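You operate a simulated robot arm through the tools that you are given. There is no shell and no other tool.

The job below is to be done with a simulated robot arm. You get a single attempt, and the scene is never put back.

## Task
Put things in order on the side worktop. At the end: the white cartridge stands where the green clip stood; the blue pad is on the brown small wooden board; the green clip stands where the blue pad stood; the white tab (marked "OATS") from the side worktop stands where the white cartridge stood; whatever was shut is shut again. Leave all else as you found it, and nothing knocked over.

It is judged by the outcome, as a careful person would: the job done as asked, and still so three seconds after it is handed in. It fails if anything else is knocked over, pushed out of place, dropped, spilled or broken.

## Robot
A 6-joint arm with a two-finger parallel gripper, fixed in place. Base frame: the origin is on the floor under the middle of its stand, x ahead of it, y to its left, z up; the work surface is at about z = 0.92. Units: m, rad, N and s.
With the tool pointing down near the work surface it reaches from about 0.24 to 0.66 m from the base axis. Its first joint turns from -1.152 to 1.152 rad. Payload 2.9 kg.
Tool frame: the origin (TCP) lies between the finger pads and is the grasp point; the fingertips stand 0.03 m ahead of it; z points along the fingers, y is the line along which they close. The gripper opens to 0.11 m. The fingers are 0.02 m wide and 0.01 m thick; the gripper's body (0.048 by 0.112 m) begins 0.055 m behind the TCP.
Orientation is that of the tool frame in the base frame, as a unit quaternion [w, x, y, z]. With the fingers straight down and closing along the base's y, the tool's x points along the base's -x, its y along +y and its z along -z.

## Interface
- The arm moves only by the tool apply_moves. Its argument "deltas" is a list of rows, each an object (a shift or turn left out is 0, a gripper value left out holds the last) with "slide": the shift along the base's x, y, z in units of 100 mm (1.0 is 100 mm), a list of three; "turn": the turn, a rotation vector about the base's x, y, z in units of 90 degrees (1.0 is 90 degrees), a list of three. In form: [{"slide": [x, y, z], "turn": [ax, ay, az]}, ...]. A call has 1 to 20 rows; each row is the pose to reach, as a shift and turn from the pose commanded when the call began. "gripper" is the finger opening in m, from 0 to 0.11, set as the call begins (left out, the last holds). A call with a number of a shift or a turn outside -1 to 1 is refused whole. Each row takes 0.2 s and may step no farther than 0.05 m and 0.15 rad from the row before; otherwise, or with a gripper value out of range, the whole call is refused. Where a pose cannot be reached the arm comes as near as it can. A force on the tool above 40 N (or 10 N above the force at the start of the call, whichever is more), or a blocked arm, ends the call early, and 0.2 s more pass. The fingers move at their own pace (about 0.108 m/s each) and stop on an object; they squeeze with about 23 N. The grip force told is the motor's: it shows also when the fingers shut on nothing. Time passes only in rows, and 0.2 s behind the last, so rows that repeat a pose let the fingers close. The reply holds the time, the measured pose of the TCP, the force on the tool along the base axes, the opening and the grip force, in the units named above and with some noise, with the torque about the TCP (base axes, N m) and any sound that the robot's microphone picked up, and new pictures: "views" is both (left out), scene, wrist or none.
- Cameras (640 x 400 px; columns grow to the right, rows downward): "scene" is fixed at [0.0708, 0.424, 1.398]; the picture's right is [-0.85, -0.53, 0.00], its down [-0.24, 0.38, -0.89] and it looks along [0.47, -0.76, -0.45] (base axes); focal length 332 px, centre (320, 200). "wrist" rides on the gripper at [0.072, 0.017, -0.103] in the tool frame; the picture's right is [-0.23, 0.97, 0.00], its down [-0.76, -0.18, -0.62] and it looks along [-0.61, -0.14, 0.78] (tool axes); focal length 222 px, centre (320, 200).
- locate(camera, pixels): for up to 12 pixels [column, row] of the newest picture of that camera ("zoom" is the newest enlarged one), the place [x, y, z] in the base frame of the surface seen there, good to about 0.002 m. The clock stands still meanwhile.
- zoom(camera, box): a new picture of the part [left, top, right, bottom] of that camera's present view, enlarged. The clock stands still meanwhile.
- sign_off(): hands the job in; it is judged then, once.

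Open the gripper and draw the arm clear of the work before you hand the job in, unless the task says otherwise.

The tools are called after "Call:" as a command line: name --argument value ..., lists and objects as JSON in quotes. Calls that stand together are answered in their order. apply_moves: Moves the arm, as the interface text tells. Its arguments: {"type":"object","properties":{"deltas":{"type":"array","items":{"type":"object","properties":{"slide":{"type":"array","items":{"type":"number"}},"turn":{"type":"array","items":{"type":"number"}}}}},"gripper":{"type":"number"},"views":{"type":"string","enum":["both","scene","wrist","none"]}},"required":["deltas"]} The other tools are called the same way: locate (camera, pixels) gives the place of the surface under pixels of a picture; zoom (camera, box) takes an enlarged picture of a part of a camera's view; sign_off () hands the job in.

At the start:

```text
time_s: 0.0
tool_pos: [0.4109, -0.1539, 1.1652]
tool_rot: [0.0, 0.001, 1.0, 0.0]
contact_force: [-0.2, 0.5, -1.0]
ft_torque: [-0.03, -0.03, 0.0]
width: 0.1098
grasp_force: 0.0
```

scene: 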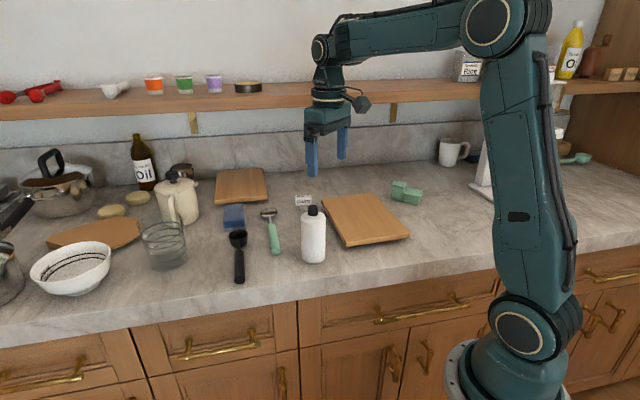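
wrist: 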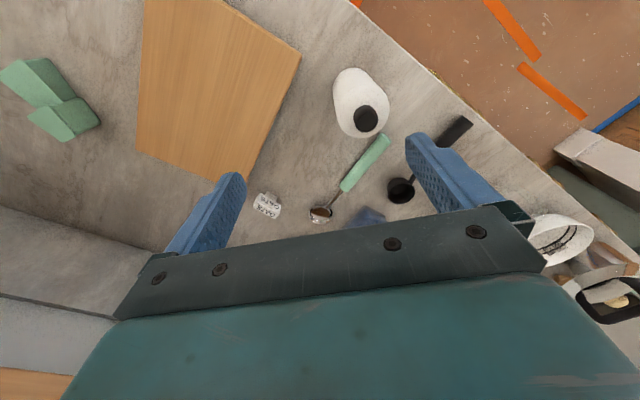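

I start by looking closely at the worktop in the scene picture, to tell the cartridge, clip, pad, tab and boards apart.

Call:
zoom --camera "scene" --box '[180, 150, 440, 300]'

Call:
zoom --camera "scene" --box '[0, 120, 260, 310]'

Call:
zoom --camera "scene" --box '[420, 0, 640, 220]'

Call:
zoom --camera "scene" --box '[0, 50, 300, 150]'

Call:
zoom --camera "wrist" --box '[220, 40, 520, 260]'

```text
2.46 times, centred on (310, 225) of scene
```

zoom: 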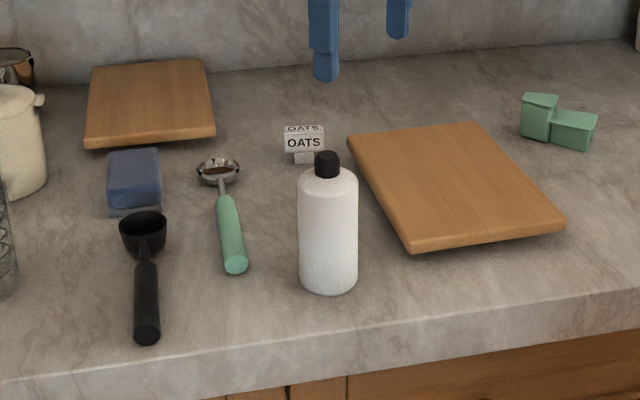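

```text
2.11 times, centred on (130, 215) of scene
```

zoom: 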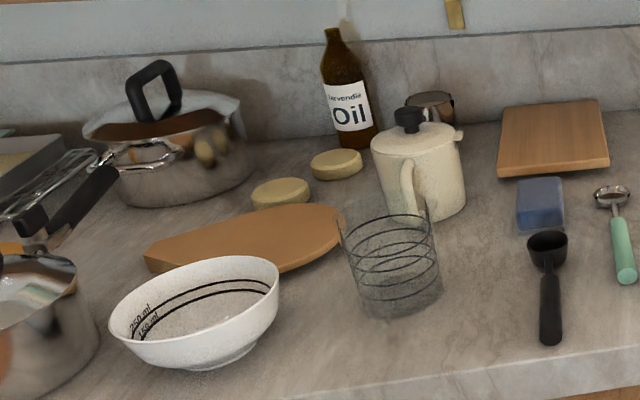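

```text
1.82 times, centred on (530, 110) of scene
```

zoom: 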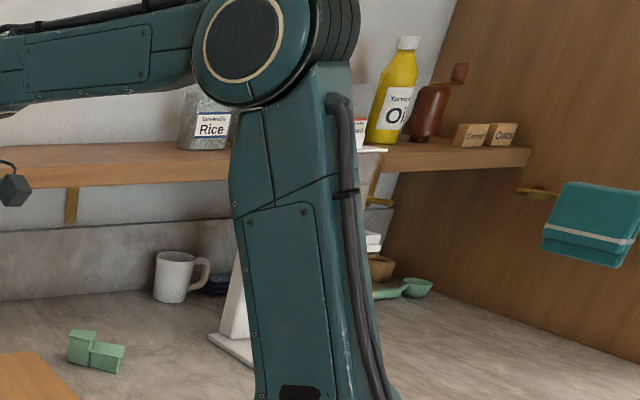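

```text
2.13 times, centred on (150, 100) of scene
```

zoom: 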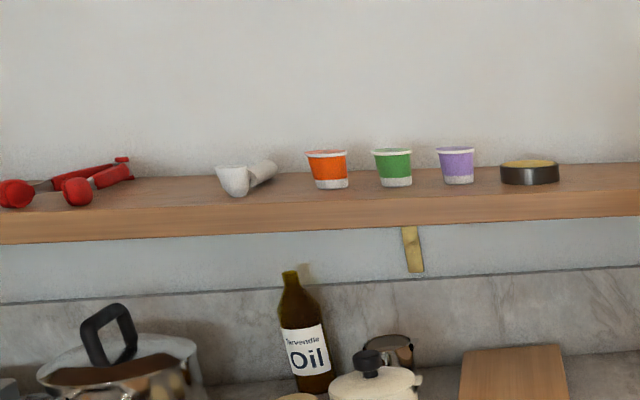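

```text
1.82 times, centred on (370, 150) of wrist
```

zoom: 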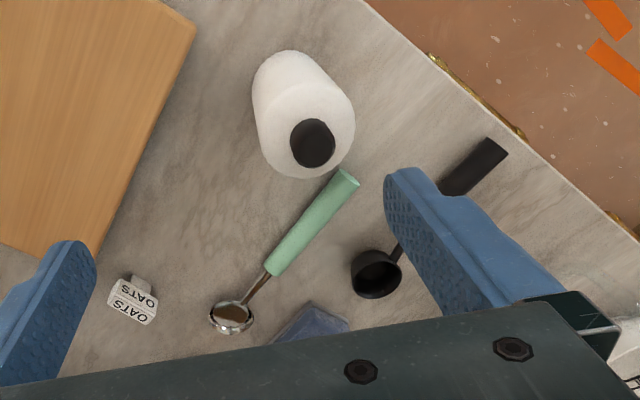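

The white bottle with a black cap (scene 314,235) looks like the cartridge, the green two-block piece (405,192) the clip, the blue block (234,216) the pad, and the OATS tab is at (303,200). I measure their places and the boards' corners.

Call:
locate --camera "scene" --pixels '[[217, 170], [264, 168], [268, 197], [214, 201], [322, 199], [375, 195], [408, 234], [347, 245], [90, 222], [139, 228], [50, 240], [240, 185]]'

Call:
zoom --camera "scene" --box '[200, 180, 340, 280]'

```text
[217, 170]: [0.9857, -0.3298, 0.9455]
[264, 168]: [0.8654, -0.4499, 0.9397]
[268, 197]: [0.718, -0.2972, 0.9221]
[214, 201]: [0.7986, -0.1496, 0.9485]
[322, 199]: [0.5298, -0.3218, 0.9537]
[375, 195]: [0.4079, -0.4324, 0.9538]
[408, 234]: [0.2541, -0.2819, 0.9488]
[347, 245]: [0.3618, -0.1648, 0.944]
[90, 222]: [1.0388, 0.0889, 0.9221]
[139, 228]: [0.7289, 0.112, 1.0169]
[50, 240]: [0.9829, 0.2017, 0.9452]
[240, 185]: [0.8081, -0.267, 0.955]
```

```text
4.00 times, centred on (270, 230) of scene
```

zoom: 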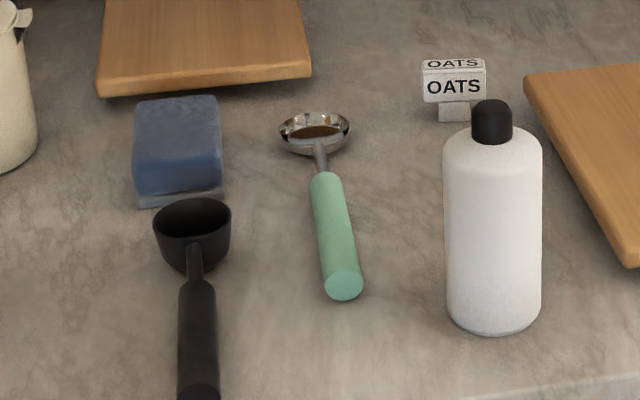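

Board A (scene 241,185) seems to lie about 0.85 m out, and board B (365,218) about 0.5 m out. I measure the four objects in the newest zoom and the clip in the scene picture.

Call:
locate --camera "zoom" --pixels '[[178, 115], [140, 145], [215, 145], [180, 180], [137, 200], [222, 195], [453, 65], [453, 88], [455, 112], [492, 110], [492, 200], [492, 330]]'

Call:
locate --camera "scene" --pixels '[[398, 184], [397, 190], [412, 191], [411, 198], [391, 198], [421, 204], [240, 175], [230, 195], [255, 190], [365, 215], [335, 205], [375, 235]]'

```text
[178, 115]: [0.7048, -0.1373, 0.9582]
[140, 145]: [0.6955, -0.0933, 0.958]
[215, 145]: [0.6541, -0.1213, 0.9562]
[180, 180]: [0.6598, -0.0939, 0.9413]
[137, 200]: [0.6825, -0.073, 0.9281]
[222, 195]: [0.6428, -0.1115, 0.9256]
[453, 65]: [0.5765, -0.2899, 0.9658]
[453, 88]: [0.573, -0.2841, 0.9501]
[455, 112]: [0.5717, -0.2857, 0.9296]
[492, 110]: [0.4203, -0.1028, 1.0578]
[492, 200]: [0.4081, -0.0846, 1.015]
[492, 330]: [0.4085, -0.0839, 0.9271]
```

```text
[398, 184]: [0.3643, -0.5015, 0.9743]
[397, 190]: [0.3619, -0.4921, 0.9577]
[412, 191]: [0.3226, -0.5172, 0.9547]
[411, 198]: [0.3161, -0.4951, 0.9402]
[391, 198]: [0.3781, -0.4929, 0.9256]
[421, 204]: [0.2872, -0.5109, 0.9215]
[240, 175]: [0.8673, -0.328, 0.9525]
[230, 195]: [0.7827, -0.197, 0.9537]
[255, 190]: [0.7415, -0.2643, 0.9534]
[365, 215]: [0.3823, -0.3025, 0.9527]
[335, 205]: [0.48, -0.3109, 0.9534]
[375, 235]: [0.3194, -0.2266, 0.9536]
```

I compare the two rectangular boards and the round one closely, since the task names a "brown small wooden board".

Call:
zoom --camera "scene" --box '[200, 155, 290, 215]'

Call:
zoom --camera "scene" --box '[315, 180, 435, 260]'

Call:
zoom --camera "scene" --box '[30, 190, 180, 290]'

```text
6.67 times, centred on (245, 185) of scene
```

zoom: 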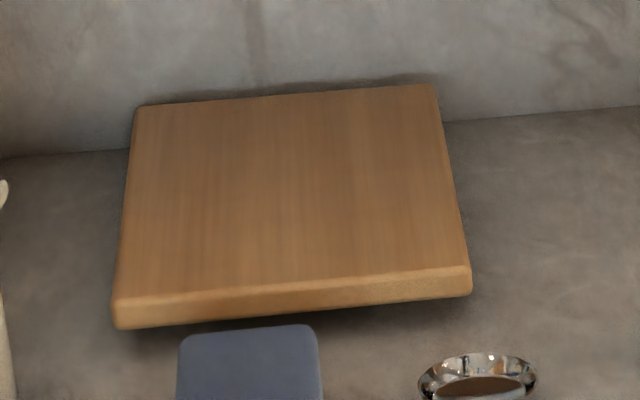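

```text
5.00 times, centred on (375, 220) of scene
```

zoom: 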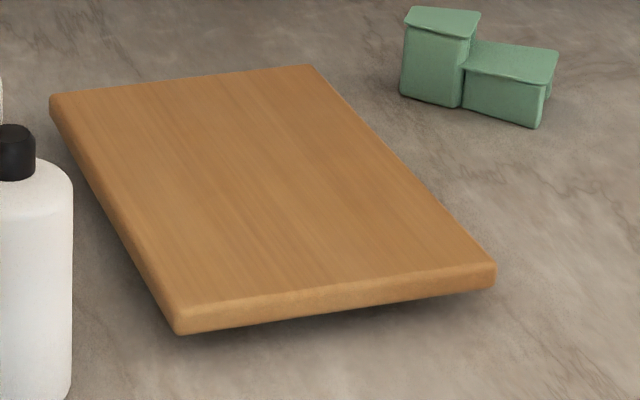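

```text
4.00 times, centred on (105, 240) of scene
```

zoom: 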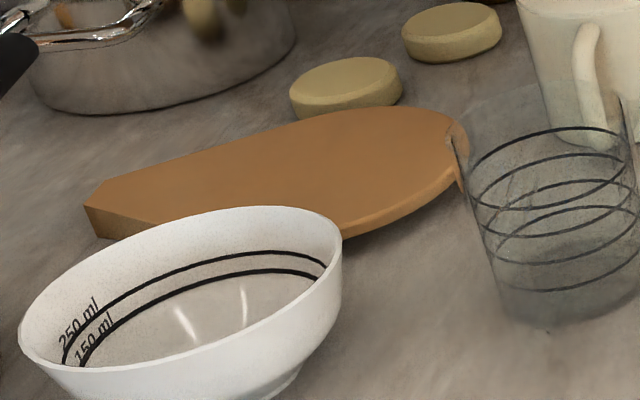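

Both rectangular boards look the same size (about 0.16 x 0.235 m); only board B lies within the reach. I measure the shelf's front edge and some surrounding points, so I know the clearances before moving.

Call:
locate --camera "scene" --pixels '[[100, 115], [250, 104], [290, 101], [440, 97], [100, 104], [262, 93], [238, 232], [239, 280], [268, 212], [274, 253], [180, 195], [165, 240]]'

Call:
locate --camera "wrist" --pixels '[[365, 118], [352, 95], [268, 205], [230, 50], [140, 10], [300, 60], [180, 190], [370, 215], [400, 190], [460, 130], [320, 212], [380, 145]]'

```text
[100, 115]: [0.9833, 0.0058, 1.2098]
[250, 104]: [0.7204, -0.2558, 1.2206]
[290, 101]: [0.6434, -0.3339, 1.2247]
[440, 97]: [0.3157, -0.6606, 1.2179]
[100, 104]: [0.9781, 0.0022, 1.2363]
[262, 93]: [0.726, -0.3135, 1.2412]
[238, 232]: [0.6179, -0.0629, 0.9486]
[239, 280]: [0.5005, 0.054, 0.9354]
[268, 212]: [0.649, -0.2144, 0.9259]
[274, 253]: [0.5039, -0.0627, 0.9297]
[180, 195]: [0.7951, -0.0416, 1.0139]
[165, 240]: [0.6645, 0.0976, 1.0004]
```

```text
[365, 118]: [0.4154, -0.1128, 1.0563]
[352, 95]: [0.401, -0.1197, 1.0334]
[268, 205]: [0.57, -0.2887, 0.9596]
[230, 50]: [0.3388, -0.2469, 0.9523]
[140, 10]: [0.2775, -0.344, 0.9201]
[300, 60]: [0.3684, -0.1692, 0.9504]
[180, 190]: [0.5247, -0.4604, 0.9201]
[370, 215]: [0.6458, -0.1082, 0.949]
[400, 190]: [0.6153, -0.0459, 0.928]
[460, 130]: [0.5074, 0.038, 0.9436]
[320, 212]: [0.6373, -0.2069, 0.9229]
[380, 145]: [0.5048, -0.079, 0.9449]
```

The shelf's front edge runs along x - y = 0.977 at z about 1.21–1.24, and the pad is at about (0.68, -0.11) turned 45 degrees. I turn the gripper -45 degrees about z and move toward the pad at height, to look at it with the wrist camera.

Call:
apply_moves --deltas '[{"slide": [0.16, 0.1, 0], "turn": [0, 0, -0.083]}, {"slide": [0.33, 0.2, 0], "turn": [0, 0, -0.167]}, {"slide": [0.5, 0.3, 0], "turn": [0, 0, -0.25]}, {"slide": [0.67, 0.4, 0], "turn": [0, 0, -0.333]}, {"slide": [0.83, 0.5, 0], "turn": [0, 0, -0.417]}, {"slide": [1.0, 0.6, 0], "turn": [0, 0, -0.5]}]' --gripper 0.11

```text
time_s: 1.4
tool_pos: [0.5105, -0.0943, 1.1646]
tool_rot: [0.0, 0.383, 0.924, 0.0]
contact_force: [1.0, 0.6, 0.6]
ft_torque: [0.03, 0.04, -0.01]
width: 0.1102
grasp_force: 0.1
```

scene: 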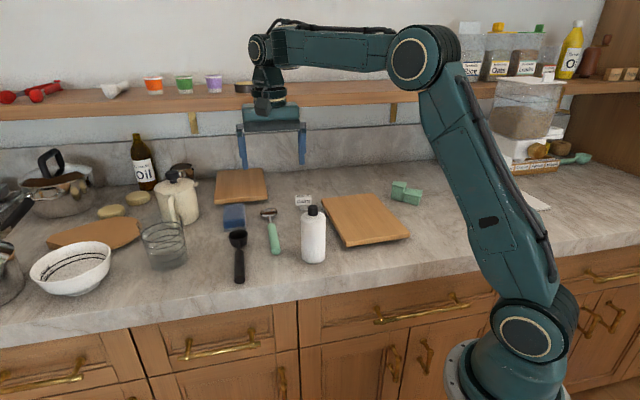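
wrist: 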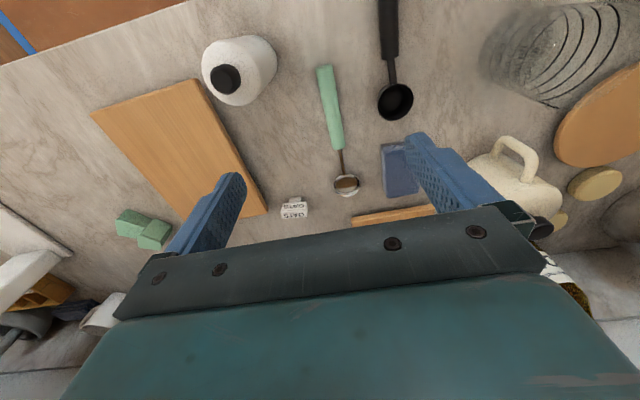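

The move went as told. I look at the right end of the worktop, now less hidden by the arm, to check for any other boards or look-alike tabs.

Call:
zoom --camera "scene" --box '[440, 10, 640, 220]'

Call:
zoom --camera "wrist" --box '[80, 100, 480, 260]'

Call:
zoom --camera "scene" --box '[0, 130, 120, 310]'

```text
1.90 times, centred on (540, 115) of scene
```

zoom: 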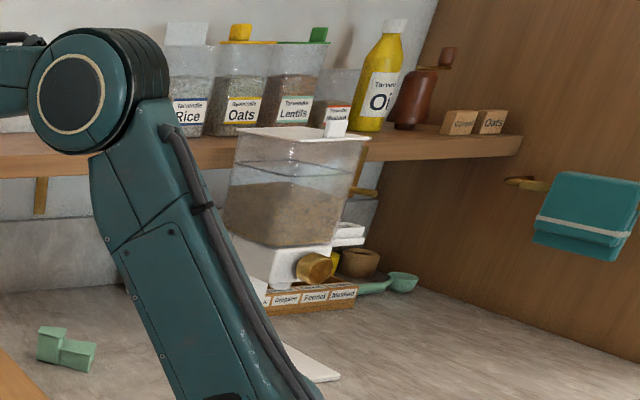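

```text
1.60 times, centred on (280, 180) of wrist
```

zoom: 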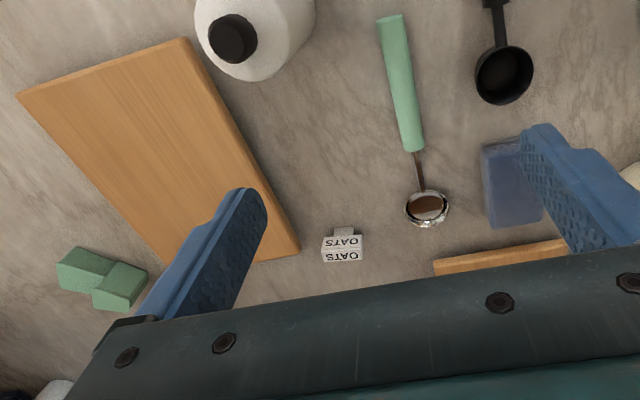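

```text
2.22 times, centred on (60, 220) of scene
```

zoom: 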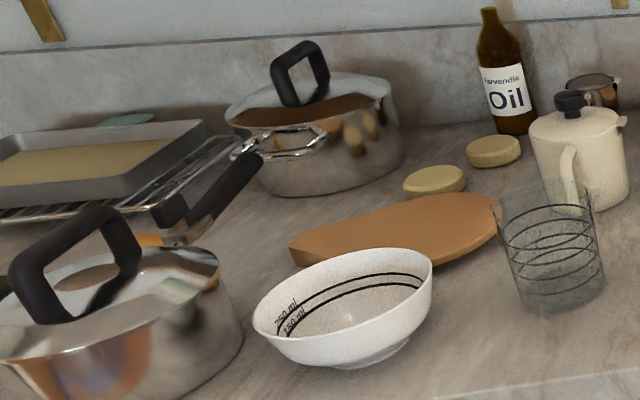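

No other small rectangular board is in sight. I move closer to the pad (wrist 400,165) to measure it.

Call:
apply_moves --deltas '[{"slide": [0.33, 0.18, -0.2]}, {"slide": [0.67, 0.36, -0.5]}, {"slide": [1.0, 0.55, -0.8]}]'

```text
time_s: 2.2
tool_pos: [0.6104, -0.0388, 1.084]
tool_rot: [0.001, 0.383, 0.924, -0.001]
contact_force: [0.9, -0.6, -0.3]
ft_torque: [0.03, 0.02, -0.03]
width: 0.1099
grasp_force: 0.1
```

scene: 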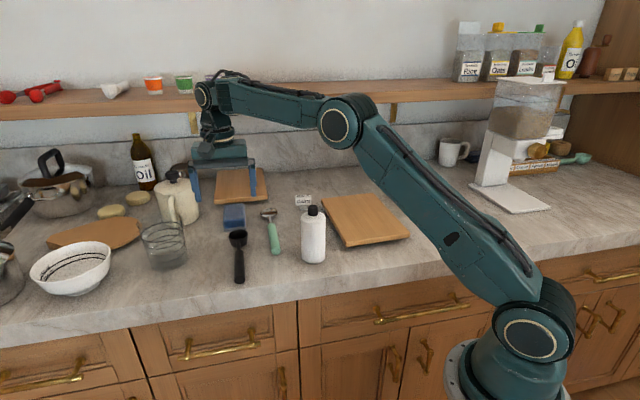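
wrist: 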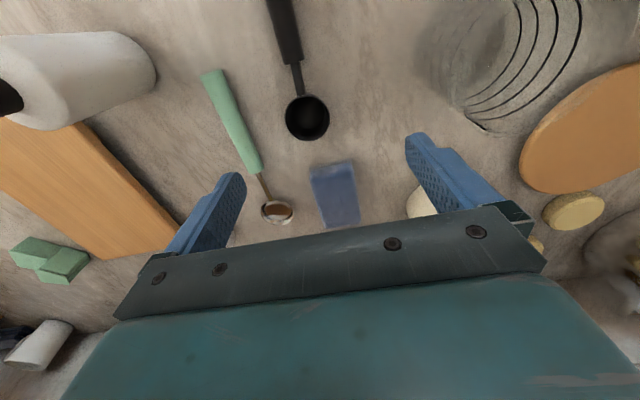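

Call:
zoom --camera "wrist" --box '[240, 80, 440, 240]'

Call:
zoom --camera "scene" --box '[180, 170, 290, 290]'

```text
2.50 times, centred on (340, 160) of wrist
```

zoom: 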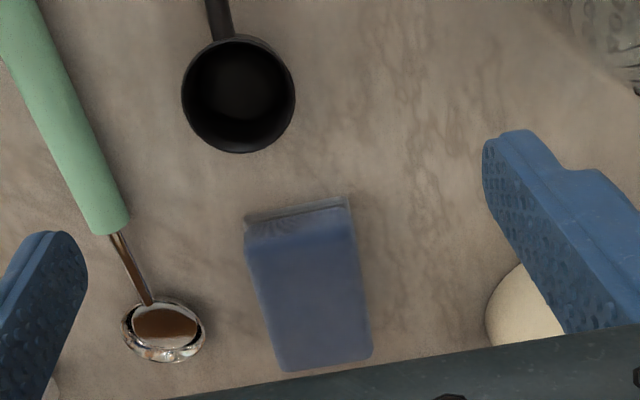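

```text
3.33 times, centred on (235, 230) of scene
```

zoom: 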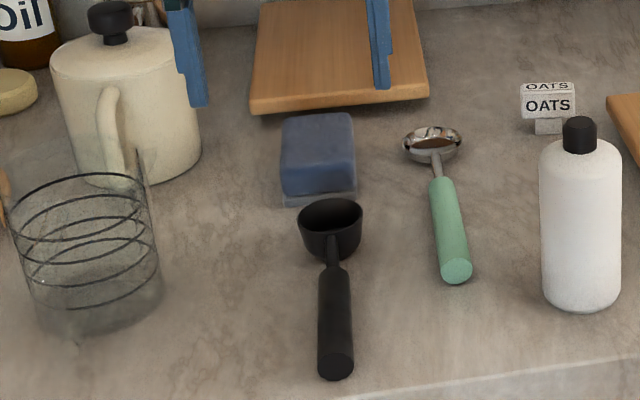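

The pad's top corners show at zoom (288,116), (352,112), (354,178), (283,180). I measure them and the neighbours: kettle, scoop, spoon, bottle and tab.

Call:
locate --camera "zoom" --pixels '[[291, 119], [348, 116], [350, 170], [287, 172], [286, 203], [354, 199], [318, 145], [330, 203], [432, 132], [195, 120], [125, 15], [200, 165]]'

Call:
locate --camera "wrist" --pixels '[[314, 173], [350, 166], [356, 222], [326, 226], [335, 195], [307, 118], [277, 212], [420, 200]]'

```text
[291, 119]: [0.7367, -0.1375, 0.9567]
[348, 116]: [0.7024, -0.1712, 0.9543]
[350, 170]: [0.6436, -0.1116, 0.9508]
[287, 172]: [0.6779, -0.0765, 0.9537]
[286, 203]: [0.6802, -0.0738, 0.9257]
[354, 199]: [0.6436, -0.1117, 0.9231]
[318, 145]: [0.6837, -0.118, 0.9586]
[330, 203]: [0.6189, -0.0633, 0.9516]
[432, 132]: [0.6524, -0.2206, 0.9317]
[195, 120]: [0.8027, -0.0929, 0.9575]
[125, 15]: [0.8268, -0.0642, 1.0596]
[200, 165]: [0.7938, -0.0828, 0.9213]
```

```text
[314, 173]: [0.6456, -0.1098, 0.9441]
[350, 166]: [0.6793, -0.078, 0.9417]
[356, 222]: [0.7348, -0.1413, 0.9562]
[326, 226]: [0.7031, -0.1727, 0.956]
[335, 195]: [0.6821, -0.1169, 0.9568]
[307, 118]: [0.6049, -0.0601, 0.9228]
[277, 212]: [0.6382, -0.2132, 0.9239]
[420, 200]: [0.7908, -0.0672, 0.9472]
```

The pad spans about 0.052 x 0.087 m around (0.690, -0.124), top at z 0.957. I hover above its near part with the fingers narrowed to 0.08 and the tool tilted 20 degrees toward the wall about its closing axis, to test the reach.

Call:
apply_moves --deltas '[{"slide": [0.17, -0.18, -0.1], "turn": [-0.04, -0.04, 0]}, {"slide": [0.34, -0.36, -0.2], "turn": [-0.08, -0.08, 0]}, {"slide": [0.51, -0.54, -0.35], "turn": [-0.12, -0.12, 0]}, {"slide": [0.68, -0.72, -0.55], "turn": [-0.157, -0.157, 0]}]' --gripper 0.08

```text
time_s: 3.2
tool_pos: [0.6786, -0.1105, 1.0294]
tool_rot: [0.161, 0.377, 0.91, -0.067]
contact_force: [0.4, -0.3, 0.4]
ft_torque: [-0.01, 0.01, 0.01]
width: 0.08
grasp_force: 0.1
```

scene: 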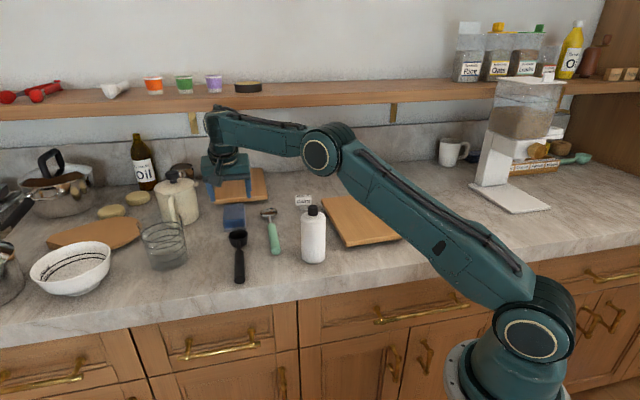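
wrist: 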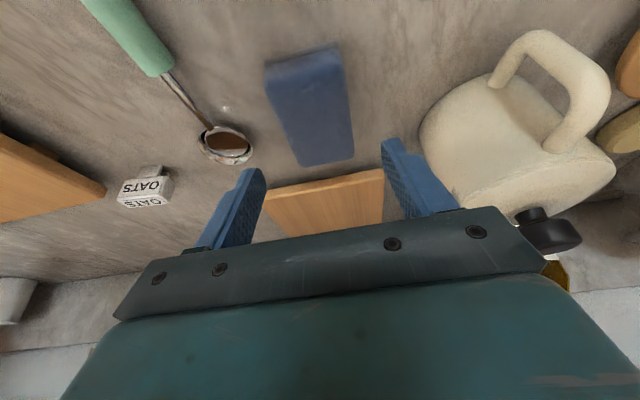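

The pose is reached exactly. Before grasping, both boards are in the wrist picture (A at 325,200; B at 30,180), so I compare their colour side by side.

Call:
zoom --camera "wrist" --box '[0, 120, 400, 260]'

Call:
zoom --camera "wrist" --box '[230, 30, 400, 250]'

Call:
locate --camera "wrist" --pixels '[[271, 66], [337, 45], [352, 158], [302, 164], [310, 110], [385, 172], [275, 195], [325, 200], [300, 220], [390, 190]]'

```text
1.60 times, centred on (200, 190) of wrist
```

zoom: 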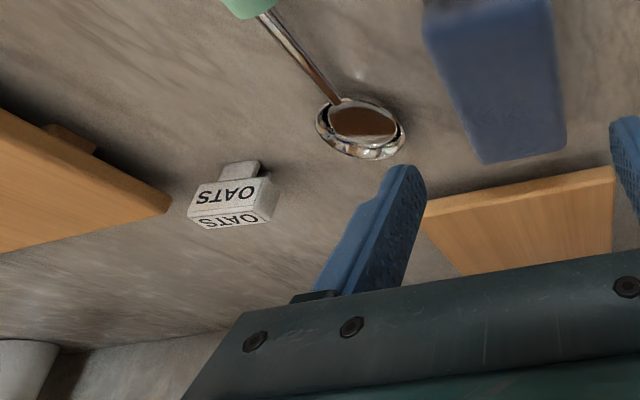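

```text
1.82 times, centred on (315, 140) of wrist
```

zoom: 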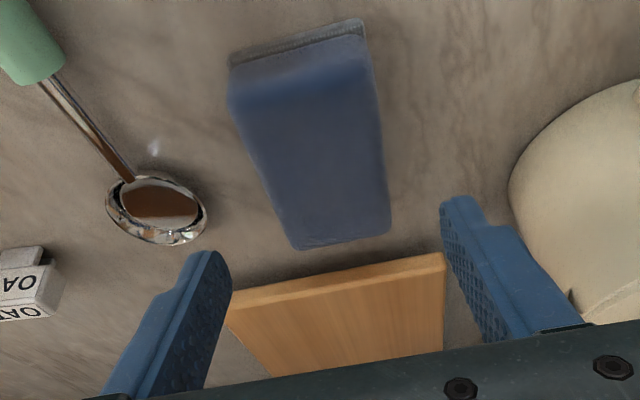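

```text
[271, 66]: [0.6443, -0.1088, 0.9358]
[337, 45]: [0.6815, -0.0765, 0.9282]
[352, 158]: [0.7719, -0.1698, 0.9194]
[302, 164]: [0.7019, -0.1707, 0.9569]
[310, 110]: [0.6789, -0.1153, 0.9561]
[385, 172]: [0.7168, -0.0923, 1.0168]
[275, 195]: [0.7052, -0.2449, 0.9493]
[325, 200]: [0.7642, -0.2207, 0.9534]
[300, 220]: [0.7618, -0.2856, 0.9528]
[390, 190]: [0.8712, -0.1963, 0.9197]
```

Both boards look alike in colour, but only board B (centre about 0.39, -0.31) is truly within reach, so it is the target. I lower straight onto the near part of the pad.

Call:
apply_moves --deltas '[{"slide": [0, 0, -0.3]}, {"slide": [0, 0, -0.55]}, {"slide": [0, 0, -0.72]}]'

```text
time_s: 4.0
tool_pos: [0.6766, -0.112, 0.956]
tool_rot: [0.16, 0.377, 0.91, -0.067]
contact_force: [-0.3, -0.2, 0.4]
ft_torque: [0.0, 0.01, -0.01]
width: 0.0799
grasp_force: 0.0
```

scene: 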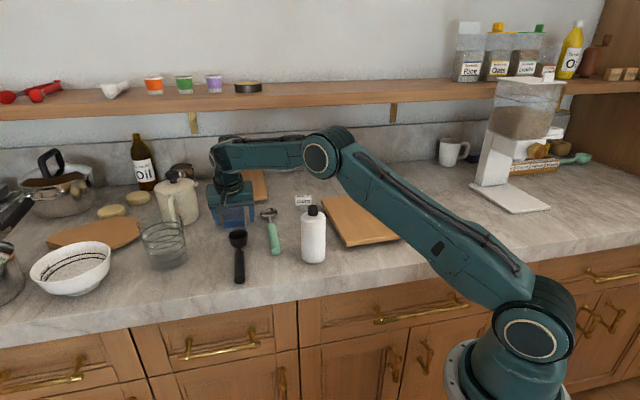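
wrist: 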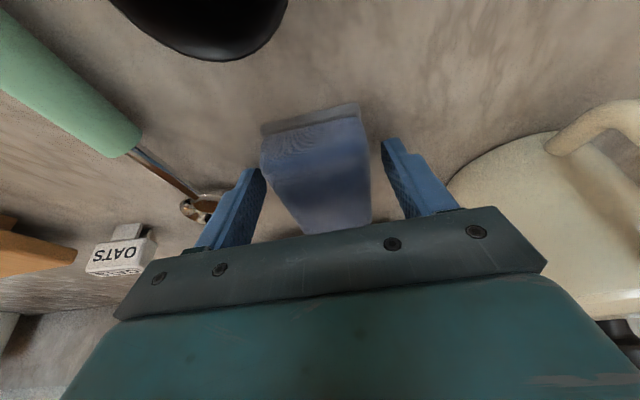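

The fingers straddle the pad (wrist 318,170) with room on both sides. I close on it.

Call:
apply_moves --deltas '[{"slide": [0, 0, 0]}, {"slide": [0, 0, 0]}, {"slide": [0, 0, 0]}]' --gripper 0.0 --views "wrist"

```text
time_s: 4.8
tool_pos: [0.677, -0.1126, 0.9556]
tool_rot: [0.161, 0.377, 0.91, -0.067]
contact_force: [0.4, -0.3, -0.2]
ft_torque: [0.02, 0.0, 0.04]
width: 0.0572
grasp_force: 23.1
```

wrist: 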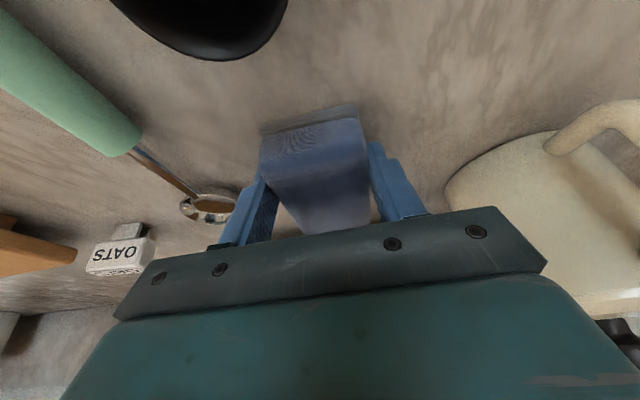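

The grip holds (width 0.057, 23 N). I lift the pad 100 mm and carry it toward board B, keeping the same tilt.

Call:
apply_moves --deltas '[{"slide": [0, 0, 0.15]}, {"slide": [0, 0, 0.4]}, {"slide": [0, 0, 0.7]}, {"slide": [0, 0, 1.0]}, {"slide": [-0.3, -0.18, 1.0]}, {"slide": [-0.65, -0.4, 1.0]}, {"slide": [-1.0, -0.62, 1.0]}]'

Call:
apply_moves --deltas '[{"slide": [-0.35, -0.22, 0]}, {"slide": [-0.7, -0.44, 0]}, {"slide": [-1.0, -0.63, 0]}]'

```text
time_s: 6.4
tool_pos: [0.5766, -0.1724, 1.0569]
tool_rot: [0.16, 0.377, 0.91, -0.066]
contact_force: [0.2, 1.2, 0.1]
ft_torque: [0.02, -0.02, 0.0]
width: 0.0
grasp_force: 22.8
```

scene: 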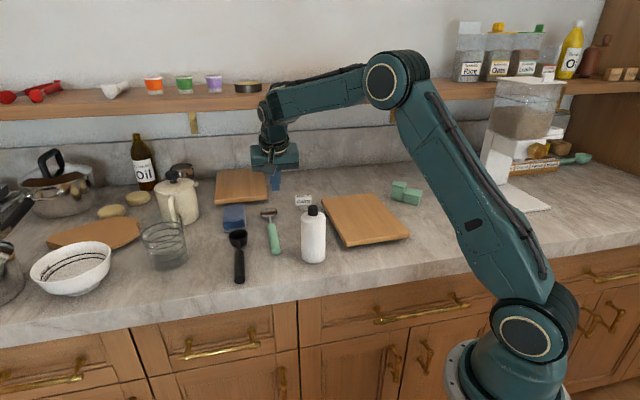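
wrist: 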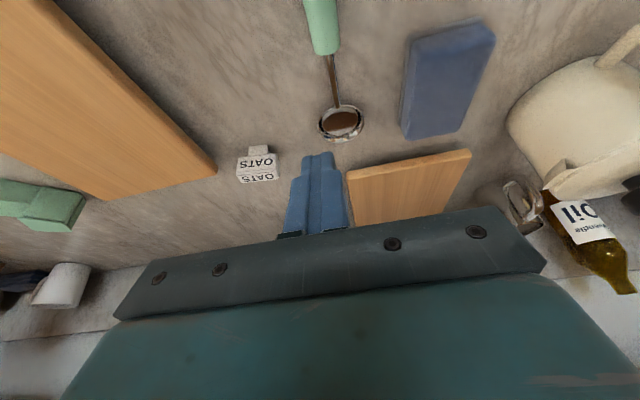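

```text
time_s: 7.2
tool_pos: [0.4768, -0.2373, 1.057]
tool_rot: [0.16, 0.377, 0.91, -0.066]
contact_force: [-0.7, -0.7, 0.1]
ft_torque: [0.01, -0.02, -0.05]
width: 0.0001
grasp_force: 23.7
```

scene: 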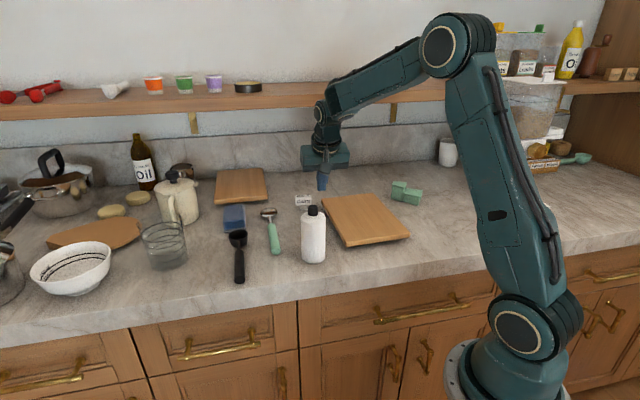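
wrist: 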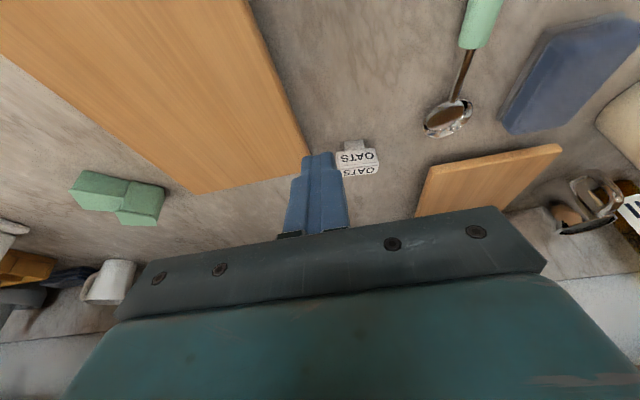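

The fingers closed on nothing (width 0.0) and the pad is still on the worktop (scene 234,216), so it slipped out during the lift. I check whether it stayed in place and undamaged before trying again.

Call:
zoom --camera "scene" --box '[180, 170, 290, 290]'

Call:
locate --camera "zoom" --pixels '[[291, 119], [348, 116], [350, 170], [287, 172], [286, 203], [354, 199], [318, 145]]'

Call:
locate --camera "wrist" --pixels '[[505, 105], [520, 130], [545, 40], [610, 25], [580, 80], [632, 95]]'

```text
3.33 times, centred on (235, 230) of scene
```

zoom: 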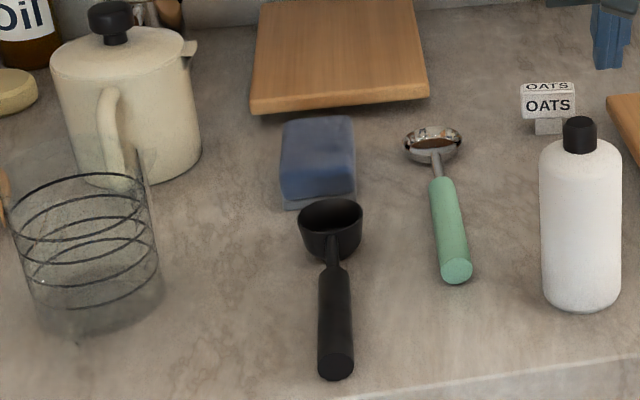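

```text
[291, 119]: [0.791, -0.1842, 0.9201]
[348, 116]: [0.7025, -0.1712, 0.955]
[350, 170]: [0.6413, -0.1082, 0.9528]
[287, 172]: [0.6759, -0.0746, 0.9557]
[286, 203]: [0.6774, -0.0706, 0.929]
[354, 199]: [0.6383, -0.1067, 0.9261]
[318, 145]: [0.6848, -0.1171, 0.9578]
```

```text
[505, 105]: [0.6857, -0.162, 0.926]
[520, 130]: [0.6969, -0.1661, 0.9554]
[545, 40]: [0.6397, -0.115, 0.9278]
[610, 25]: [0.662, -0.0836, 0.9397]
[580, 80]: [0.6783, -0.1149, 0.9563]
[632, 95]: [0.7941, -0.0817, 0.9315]
```

The pad moved only about 4 mm toward the front and is intact; my grip was off its centre. I reopen and go back, this time aiming at the pad's centre (about 0.687, -0.120) with a bit more tilt.

Call:
apply_moves --deltas '[{"slide": [0.35, 0.2, 0]}, {"slide": [0.7, 0.4, 0]}, {"slide": [1.0, 0.6, 0]}]' --gripper 0.085 --views "none"

Call:
apply_moves --deltas '[{"slide": [0.35, 0.2, 0], "turn": [-0.02, -0.02, 0]}, {"slide": [0.7, 0.4, -0.1], "turn": [-0.04, -0.04, 0]}, {"slide": [1.0, 0.57, -0.2], "turn": [-0.063, -0.063, 0]}]'

```text
time_s: 8.0
tool_pos: [0.5794, -0.1748, 1.0564]
tool_rot: [0.161, 0.377, 0.91, -0.067]
contact_force: [-0.2, 0.5, -0.2]
ft_torque: [0.0, 0.01, -0.01]
width: 0.085
grasp_force: 0.1
```

```text
time_s: 8.8
tool_pos: [0.6793, -0.1181, 1.0402]
tool_rot: [0.224, 0.371, 0.896, -0.093]
contact_force: [0.5, -0.2, 0.2]
ft_torque: [0.02, -0.01, -0.01]
width: 0.0846
grasp_force: 0.0
```

scene: 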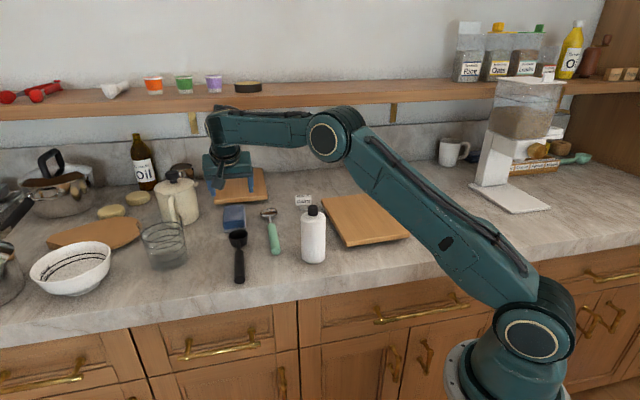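
wrist: 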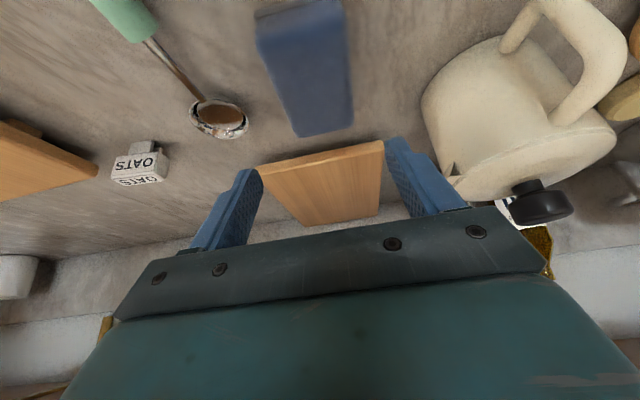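

Tilt is 28 degrees and the fingers are above the pad's middle. I lower to z about 0.954 with the contact patch on the pad's centre.

Call:
apply_moves --deltas '[{"slide": [0.03, 0.03, -0.3]}, {"slide": [0.03, 0.03, -0.6]}, {"slide": [0.03, 0.03, -0.78]}, {"slide": [0.03, 0.03, -0.85]}]'

```text
time_s: 9.8
tool_pos: [0.6819, -0.1136, 0.9521]
tool_rot: [0.223, 0.372, 0.896, -0.093]
contact_force: [0.4, -0.3, 0.0]
ft_torque: [-0.03, 0.01, -0.01]
width: 0.0852
grasp_force: 0.0
```

scene: 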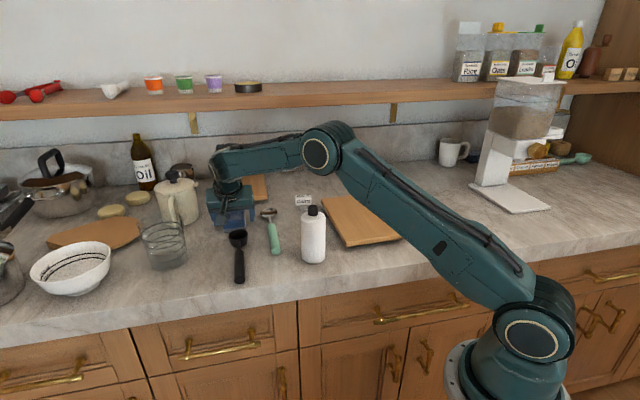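
wrist: 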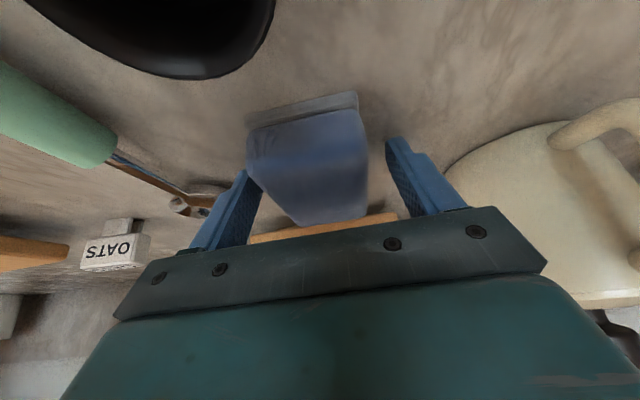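

The fingers straddle the pad's middle with the tips just over the worktop. I close again.

Call:
apply_moves --deltas '[{"slide": [0, 0, 0]}, {"slide": [0, 0, 0]}, {"slide": [0, 0, 0]}, {"slide": [0, 0, 0]}]' --gripper 0.0 --views "wrist"

```text
time_s: 10.8
tool_pos: [0.6814, -0.1124, 0.953]
tool_rot: [0.223, 0.371, 0.896, -0.092]
contact_force: [0.1, -0.4, -0.3]
ft_torque: [0.03, 0.02, 0.03]
width: 0.0572
grasp_force: 23.2
```

wrist: 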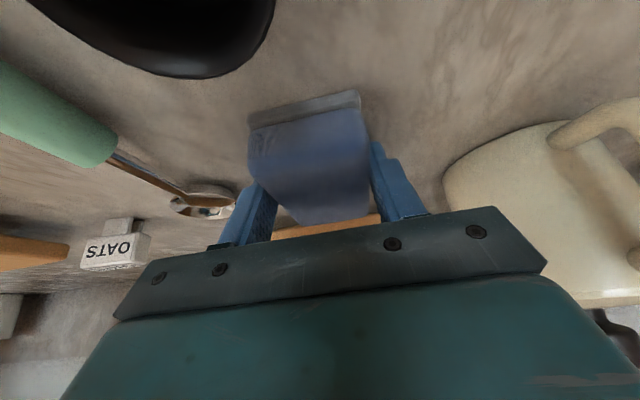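

Gripped at 0.057 again. I lift slowly by 15 mm and check whether it holds.

Call:
apply_moves --deltas '[{"slide": [0, 0, 0.03]}, {"slide": [0, 0, 0.06]}, {"slide": [0, 0, 0.1]}, {"slide": [0, 0, 0.15]}]'

```text
time_s: 11.8
tool_pos: [0.6796, -0.115, 0.9677]
tool_rot: [0.224, 0.371, 0.897, -0.092]
contact_force: [-0.2, 0.4, -1.4]
ft_torque: [0.0, 0.02, -0.02]
width: 0.0572
grasp_force: 23.4
```

scene: 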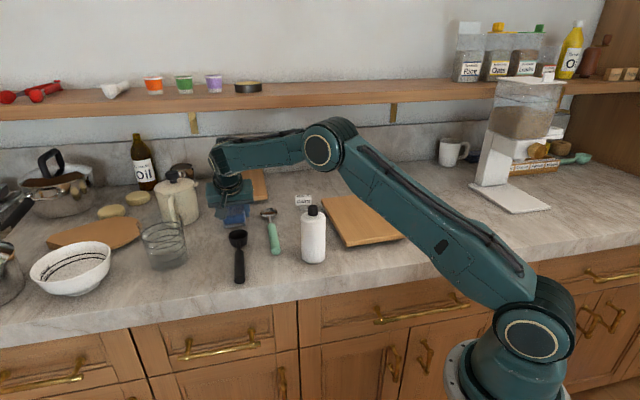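
wrist: 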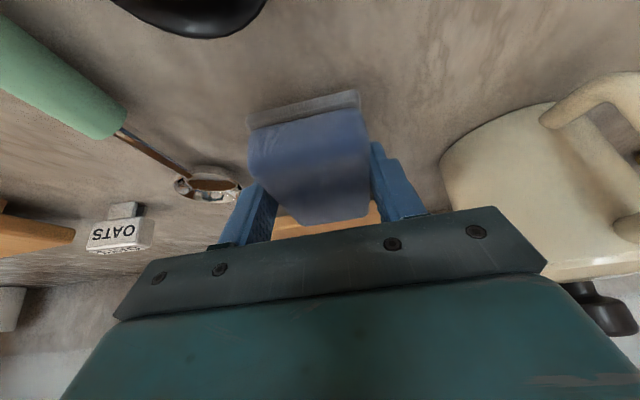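

The pad rises with the fingers (width still 0.057, load about -1.4 N). I lift on gently and check again.

Call:
apply_moves --deltas '[{"slide": [0, 0, 0.08]}, {"slide": [0, 0, 0.16]}, {"slide": [0, 0, 0.24]}, {"slide": [0, 0, 0.32]}, {"slide": [0, 0, 0.4]}, {"slide": [0, 0, 0.5]}]'

```text
time_s: 13.2
tool_pos: [0.6802, -0.1164, 1.0179]
tool_rot: [0.223, 0.372, 0.896, -0.094]
contact_force: [0.9, 0.3, 0.3]
ft_torque: [0.03, -0.01, -0.03]
width: 0.0572
grasp_force: 23.0
```

scene: 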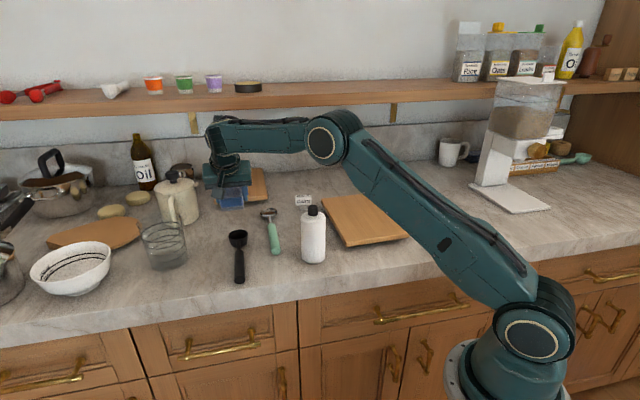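
wrist: 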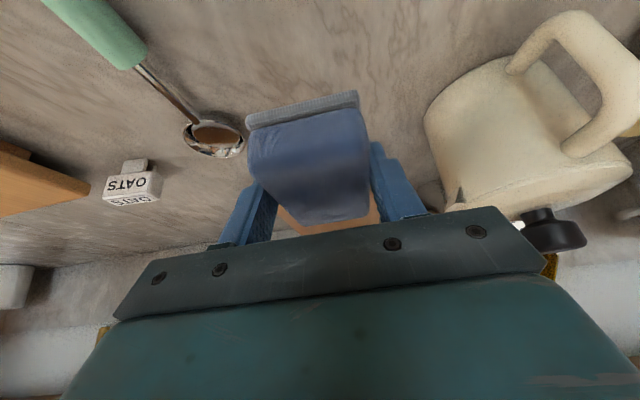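

The pad is well clear of the worktop and held. I carry it toward board B in gentle steps.

Call:
apply_moves --deltas '[{"slide": [-0.1, -0.06, 0.1]}, {"slide": [-0.3, -0.19, 0.2]}, {"slide": [-0.5, -0.32, 0.2]}, {"slide": [-0.75, -0.48, 0.2]}, {"slide": [-1.0, -0.64, 0.2]}]' --views "wrist"

```text
time_s: 14.4
tool_pos: [0.5823, -0.1796, 1.0378]
tool_rot: [0.224, 0.371, 0.896, -0.093]
contact_force: [-0.1, 0.3, -0.6]
ft_torque: [0.02, -0.01, -0.02]
width: 0.057
grasp_force: 22.7
```

wrist: 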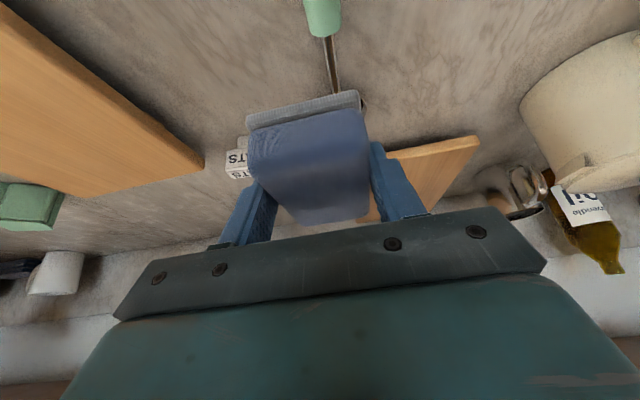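

The pad is still held (width 0.057). I continue the carry toward the board.

Call:
apply_moves --deltas '[{"slide": [-0.25, -0.16, 0]}, {"slide": [-0.5, -0.32, 0]}, {"slide": [-0.75, -0.48, 0]}, {"slide": [-1.0, -0.64, 0]}]' --views "wrist"

Call:
apply_moves --deltas '[{"slide": [-0.25, -0.16, 0]}, {"slide": [-0.5, -0.32, 0]}, {"slide": [-0.75, -0.48, 0]}, {"slide": [-0.97, -0.62, 0]}]'

```text
time_s: 15.4
tool_pos: [0.4821, -0.2442, 1.0388]
tool_rot: [0.223, 0.372, 0.896, -0.093]
contact_force: [0.1, 0.2, -0.5]
ft_torque: [0.02, -0.02, -0.02]
width: 0.0571
grasp_force: 23.0
```

wrist: 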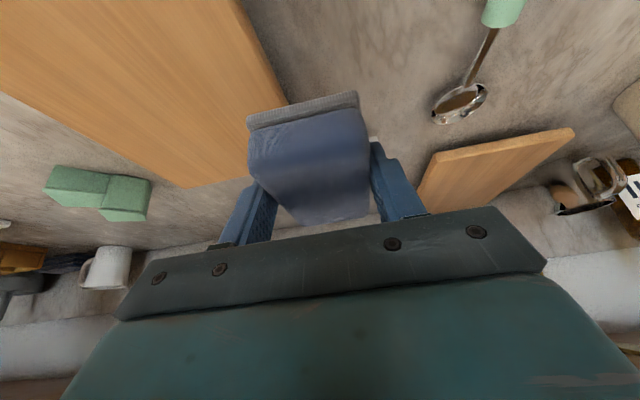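

```text
time_s: 16.4
tool_pos: [0.384, -0.3062, 1.0384]
tool_rot: [0.224, 0.371, 0.896, -0.092]
contact_force: [-0.1, -0.4, 0.0]
ft_torque: [0.03, 0.01, 0.0]
width: 0.0571
grasp_force: 23.2
```

scene: 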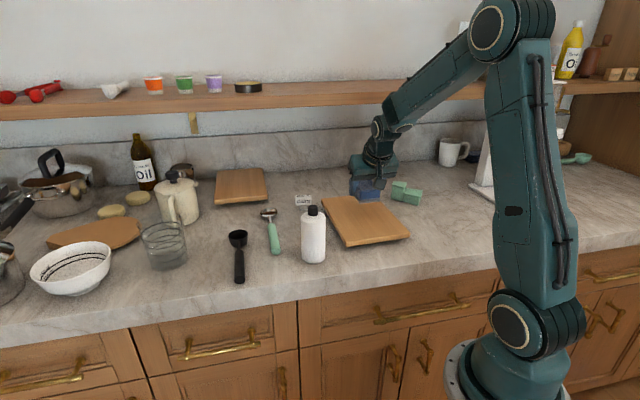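
wrist: 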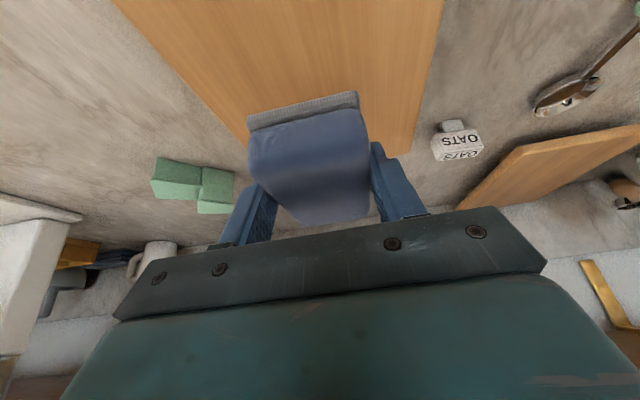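

The pad hangs above board B's middle. I lower it gently to about 1 mm above the board's top (z about 0.9535).

Call:
apply_moves --deltas '[{"slide": [0, 0, -0.15]}, {"slide": [0, 0, -0.3]}, {"slide": [0, 0, -0.42]}, {"slide": [0, 0, -0.48]}, {"slide": [0, 0, -0.51]}]'

```text
time_s: 17.6
tool_pos: [0.384, -0.3065, 0.9871]
tool_rot: [0.224, 0.371, 0.896, -0.093]
contact_force: [-0.2, -0.2, -0.4]
ft_torque: [-0.03, 0.02, 0.02]
width: 0.0573
grasp_force: 22.9
```

scene: 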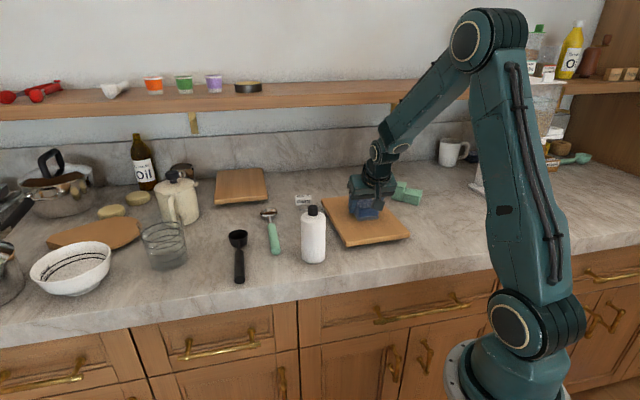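
wrist: 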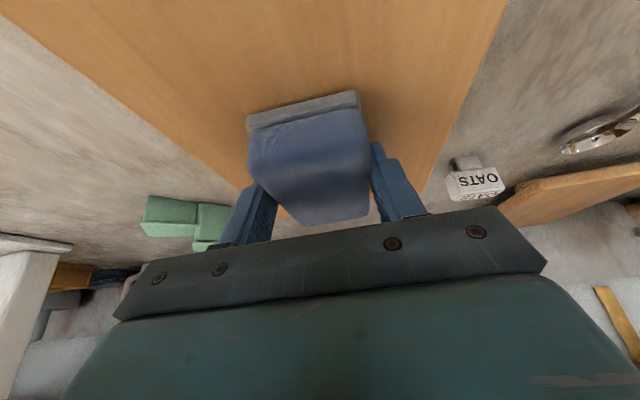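

No contact yet (force near zero). I lower 1.5 mm more to seat it before letting go.

Call:
apply_moves --deltas '[{"slide": [0, 0, -0.008]}, {"slide": [0, 0, -0.015]}]' --views "none"

Call:
zoom --camera "scene" --box '[315, 160, 435, 260]'

```text
time_s: 18.2
tool_pos: [0.3849, -0.3056, 0.9858]
tool_rot: [0.224, 0.372, 0.896, -0.092]
contact_force: [-0.4, -0.1, -0.6]
ft_torque: [-0.01, 0.0, -0.03]
width: 0.0572
grasp_force: 23.7
```

```text
4.00 times, centred on (375, 210) of scene
```

zoom: 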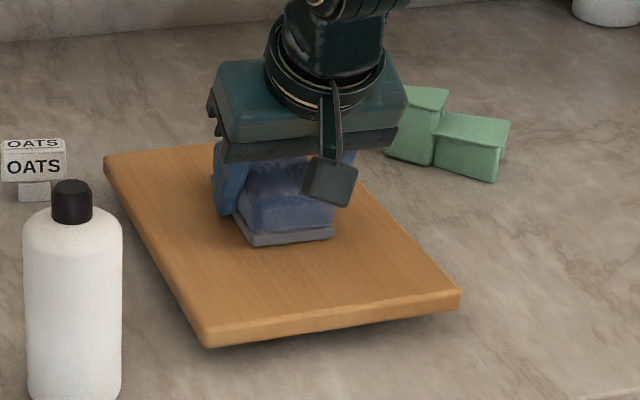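

The pad rests on the board (zoom 290,215). I open the fingers and draw back along the tool's axis.

Call:
apply_moves --deltas '[{"slide": [0, 0, 0]}, {"slide": [0, 0, 0]}, {"slide": [0, 0, 0]}]' --gripper 0.085 --views "none"

Call:
apply_moves --deltas '[{"slide": [-0.08, 0.08, 0.21]}, {"slide": [-0.2, 0.2, 0.53]}, {"slide": [-0.35, 0.35, 0.93]}]'

```text
time_s: 19.0
tool_pos: [0.3849, -0.3052, 0.9847]
tool_rot: [0.224, 0.371, 0.896, -0.092]
contact_force: [0.5, 0.8, -0.7]
ft_torque: [0.05, 0.03, 0.02]
width: 0.085
grasp_force: 0.3
```

```text
time_s: 19.8
tool_pos: [0.3494, -0.2709, 1.0797]
tool_rot: [0.223, 0.372, 0.896, -0.093]
contact_force: [-0.4, 0.0, 0.8]
ft_torque: [0.01, 0.03, 0.02]
width: 0.0849
grasp_force: 0.1
```

scene: 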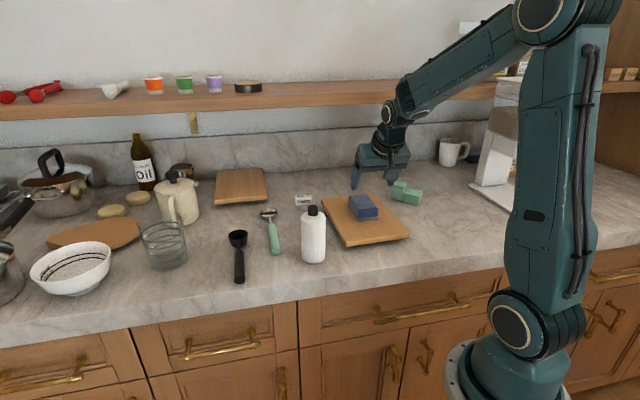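
wrist: 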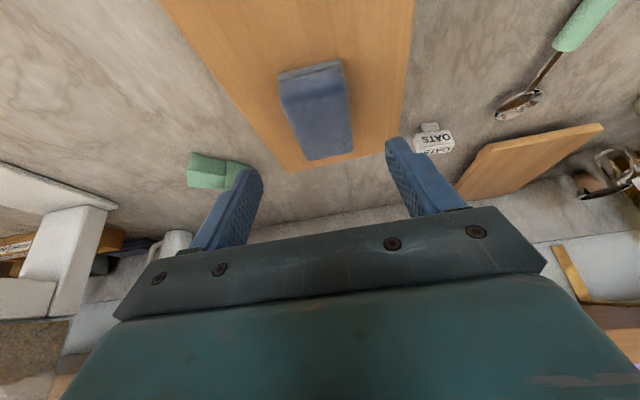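

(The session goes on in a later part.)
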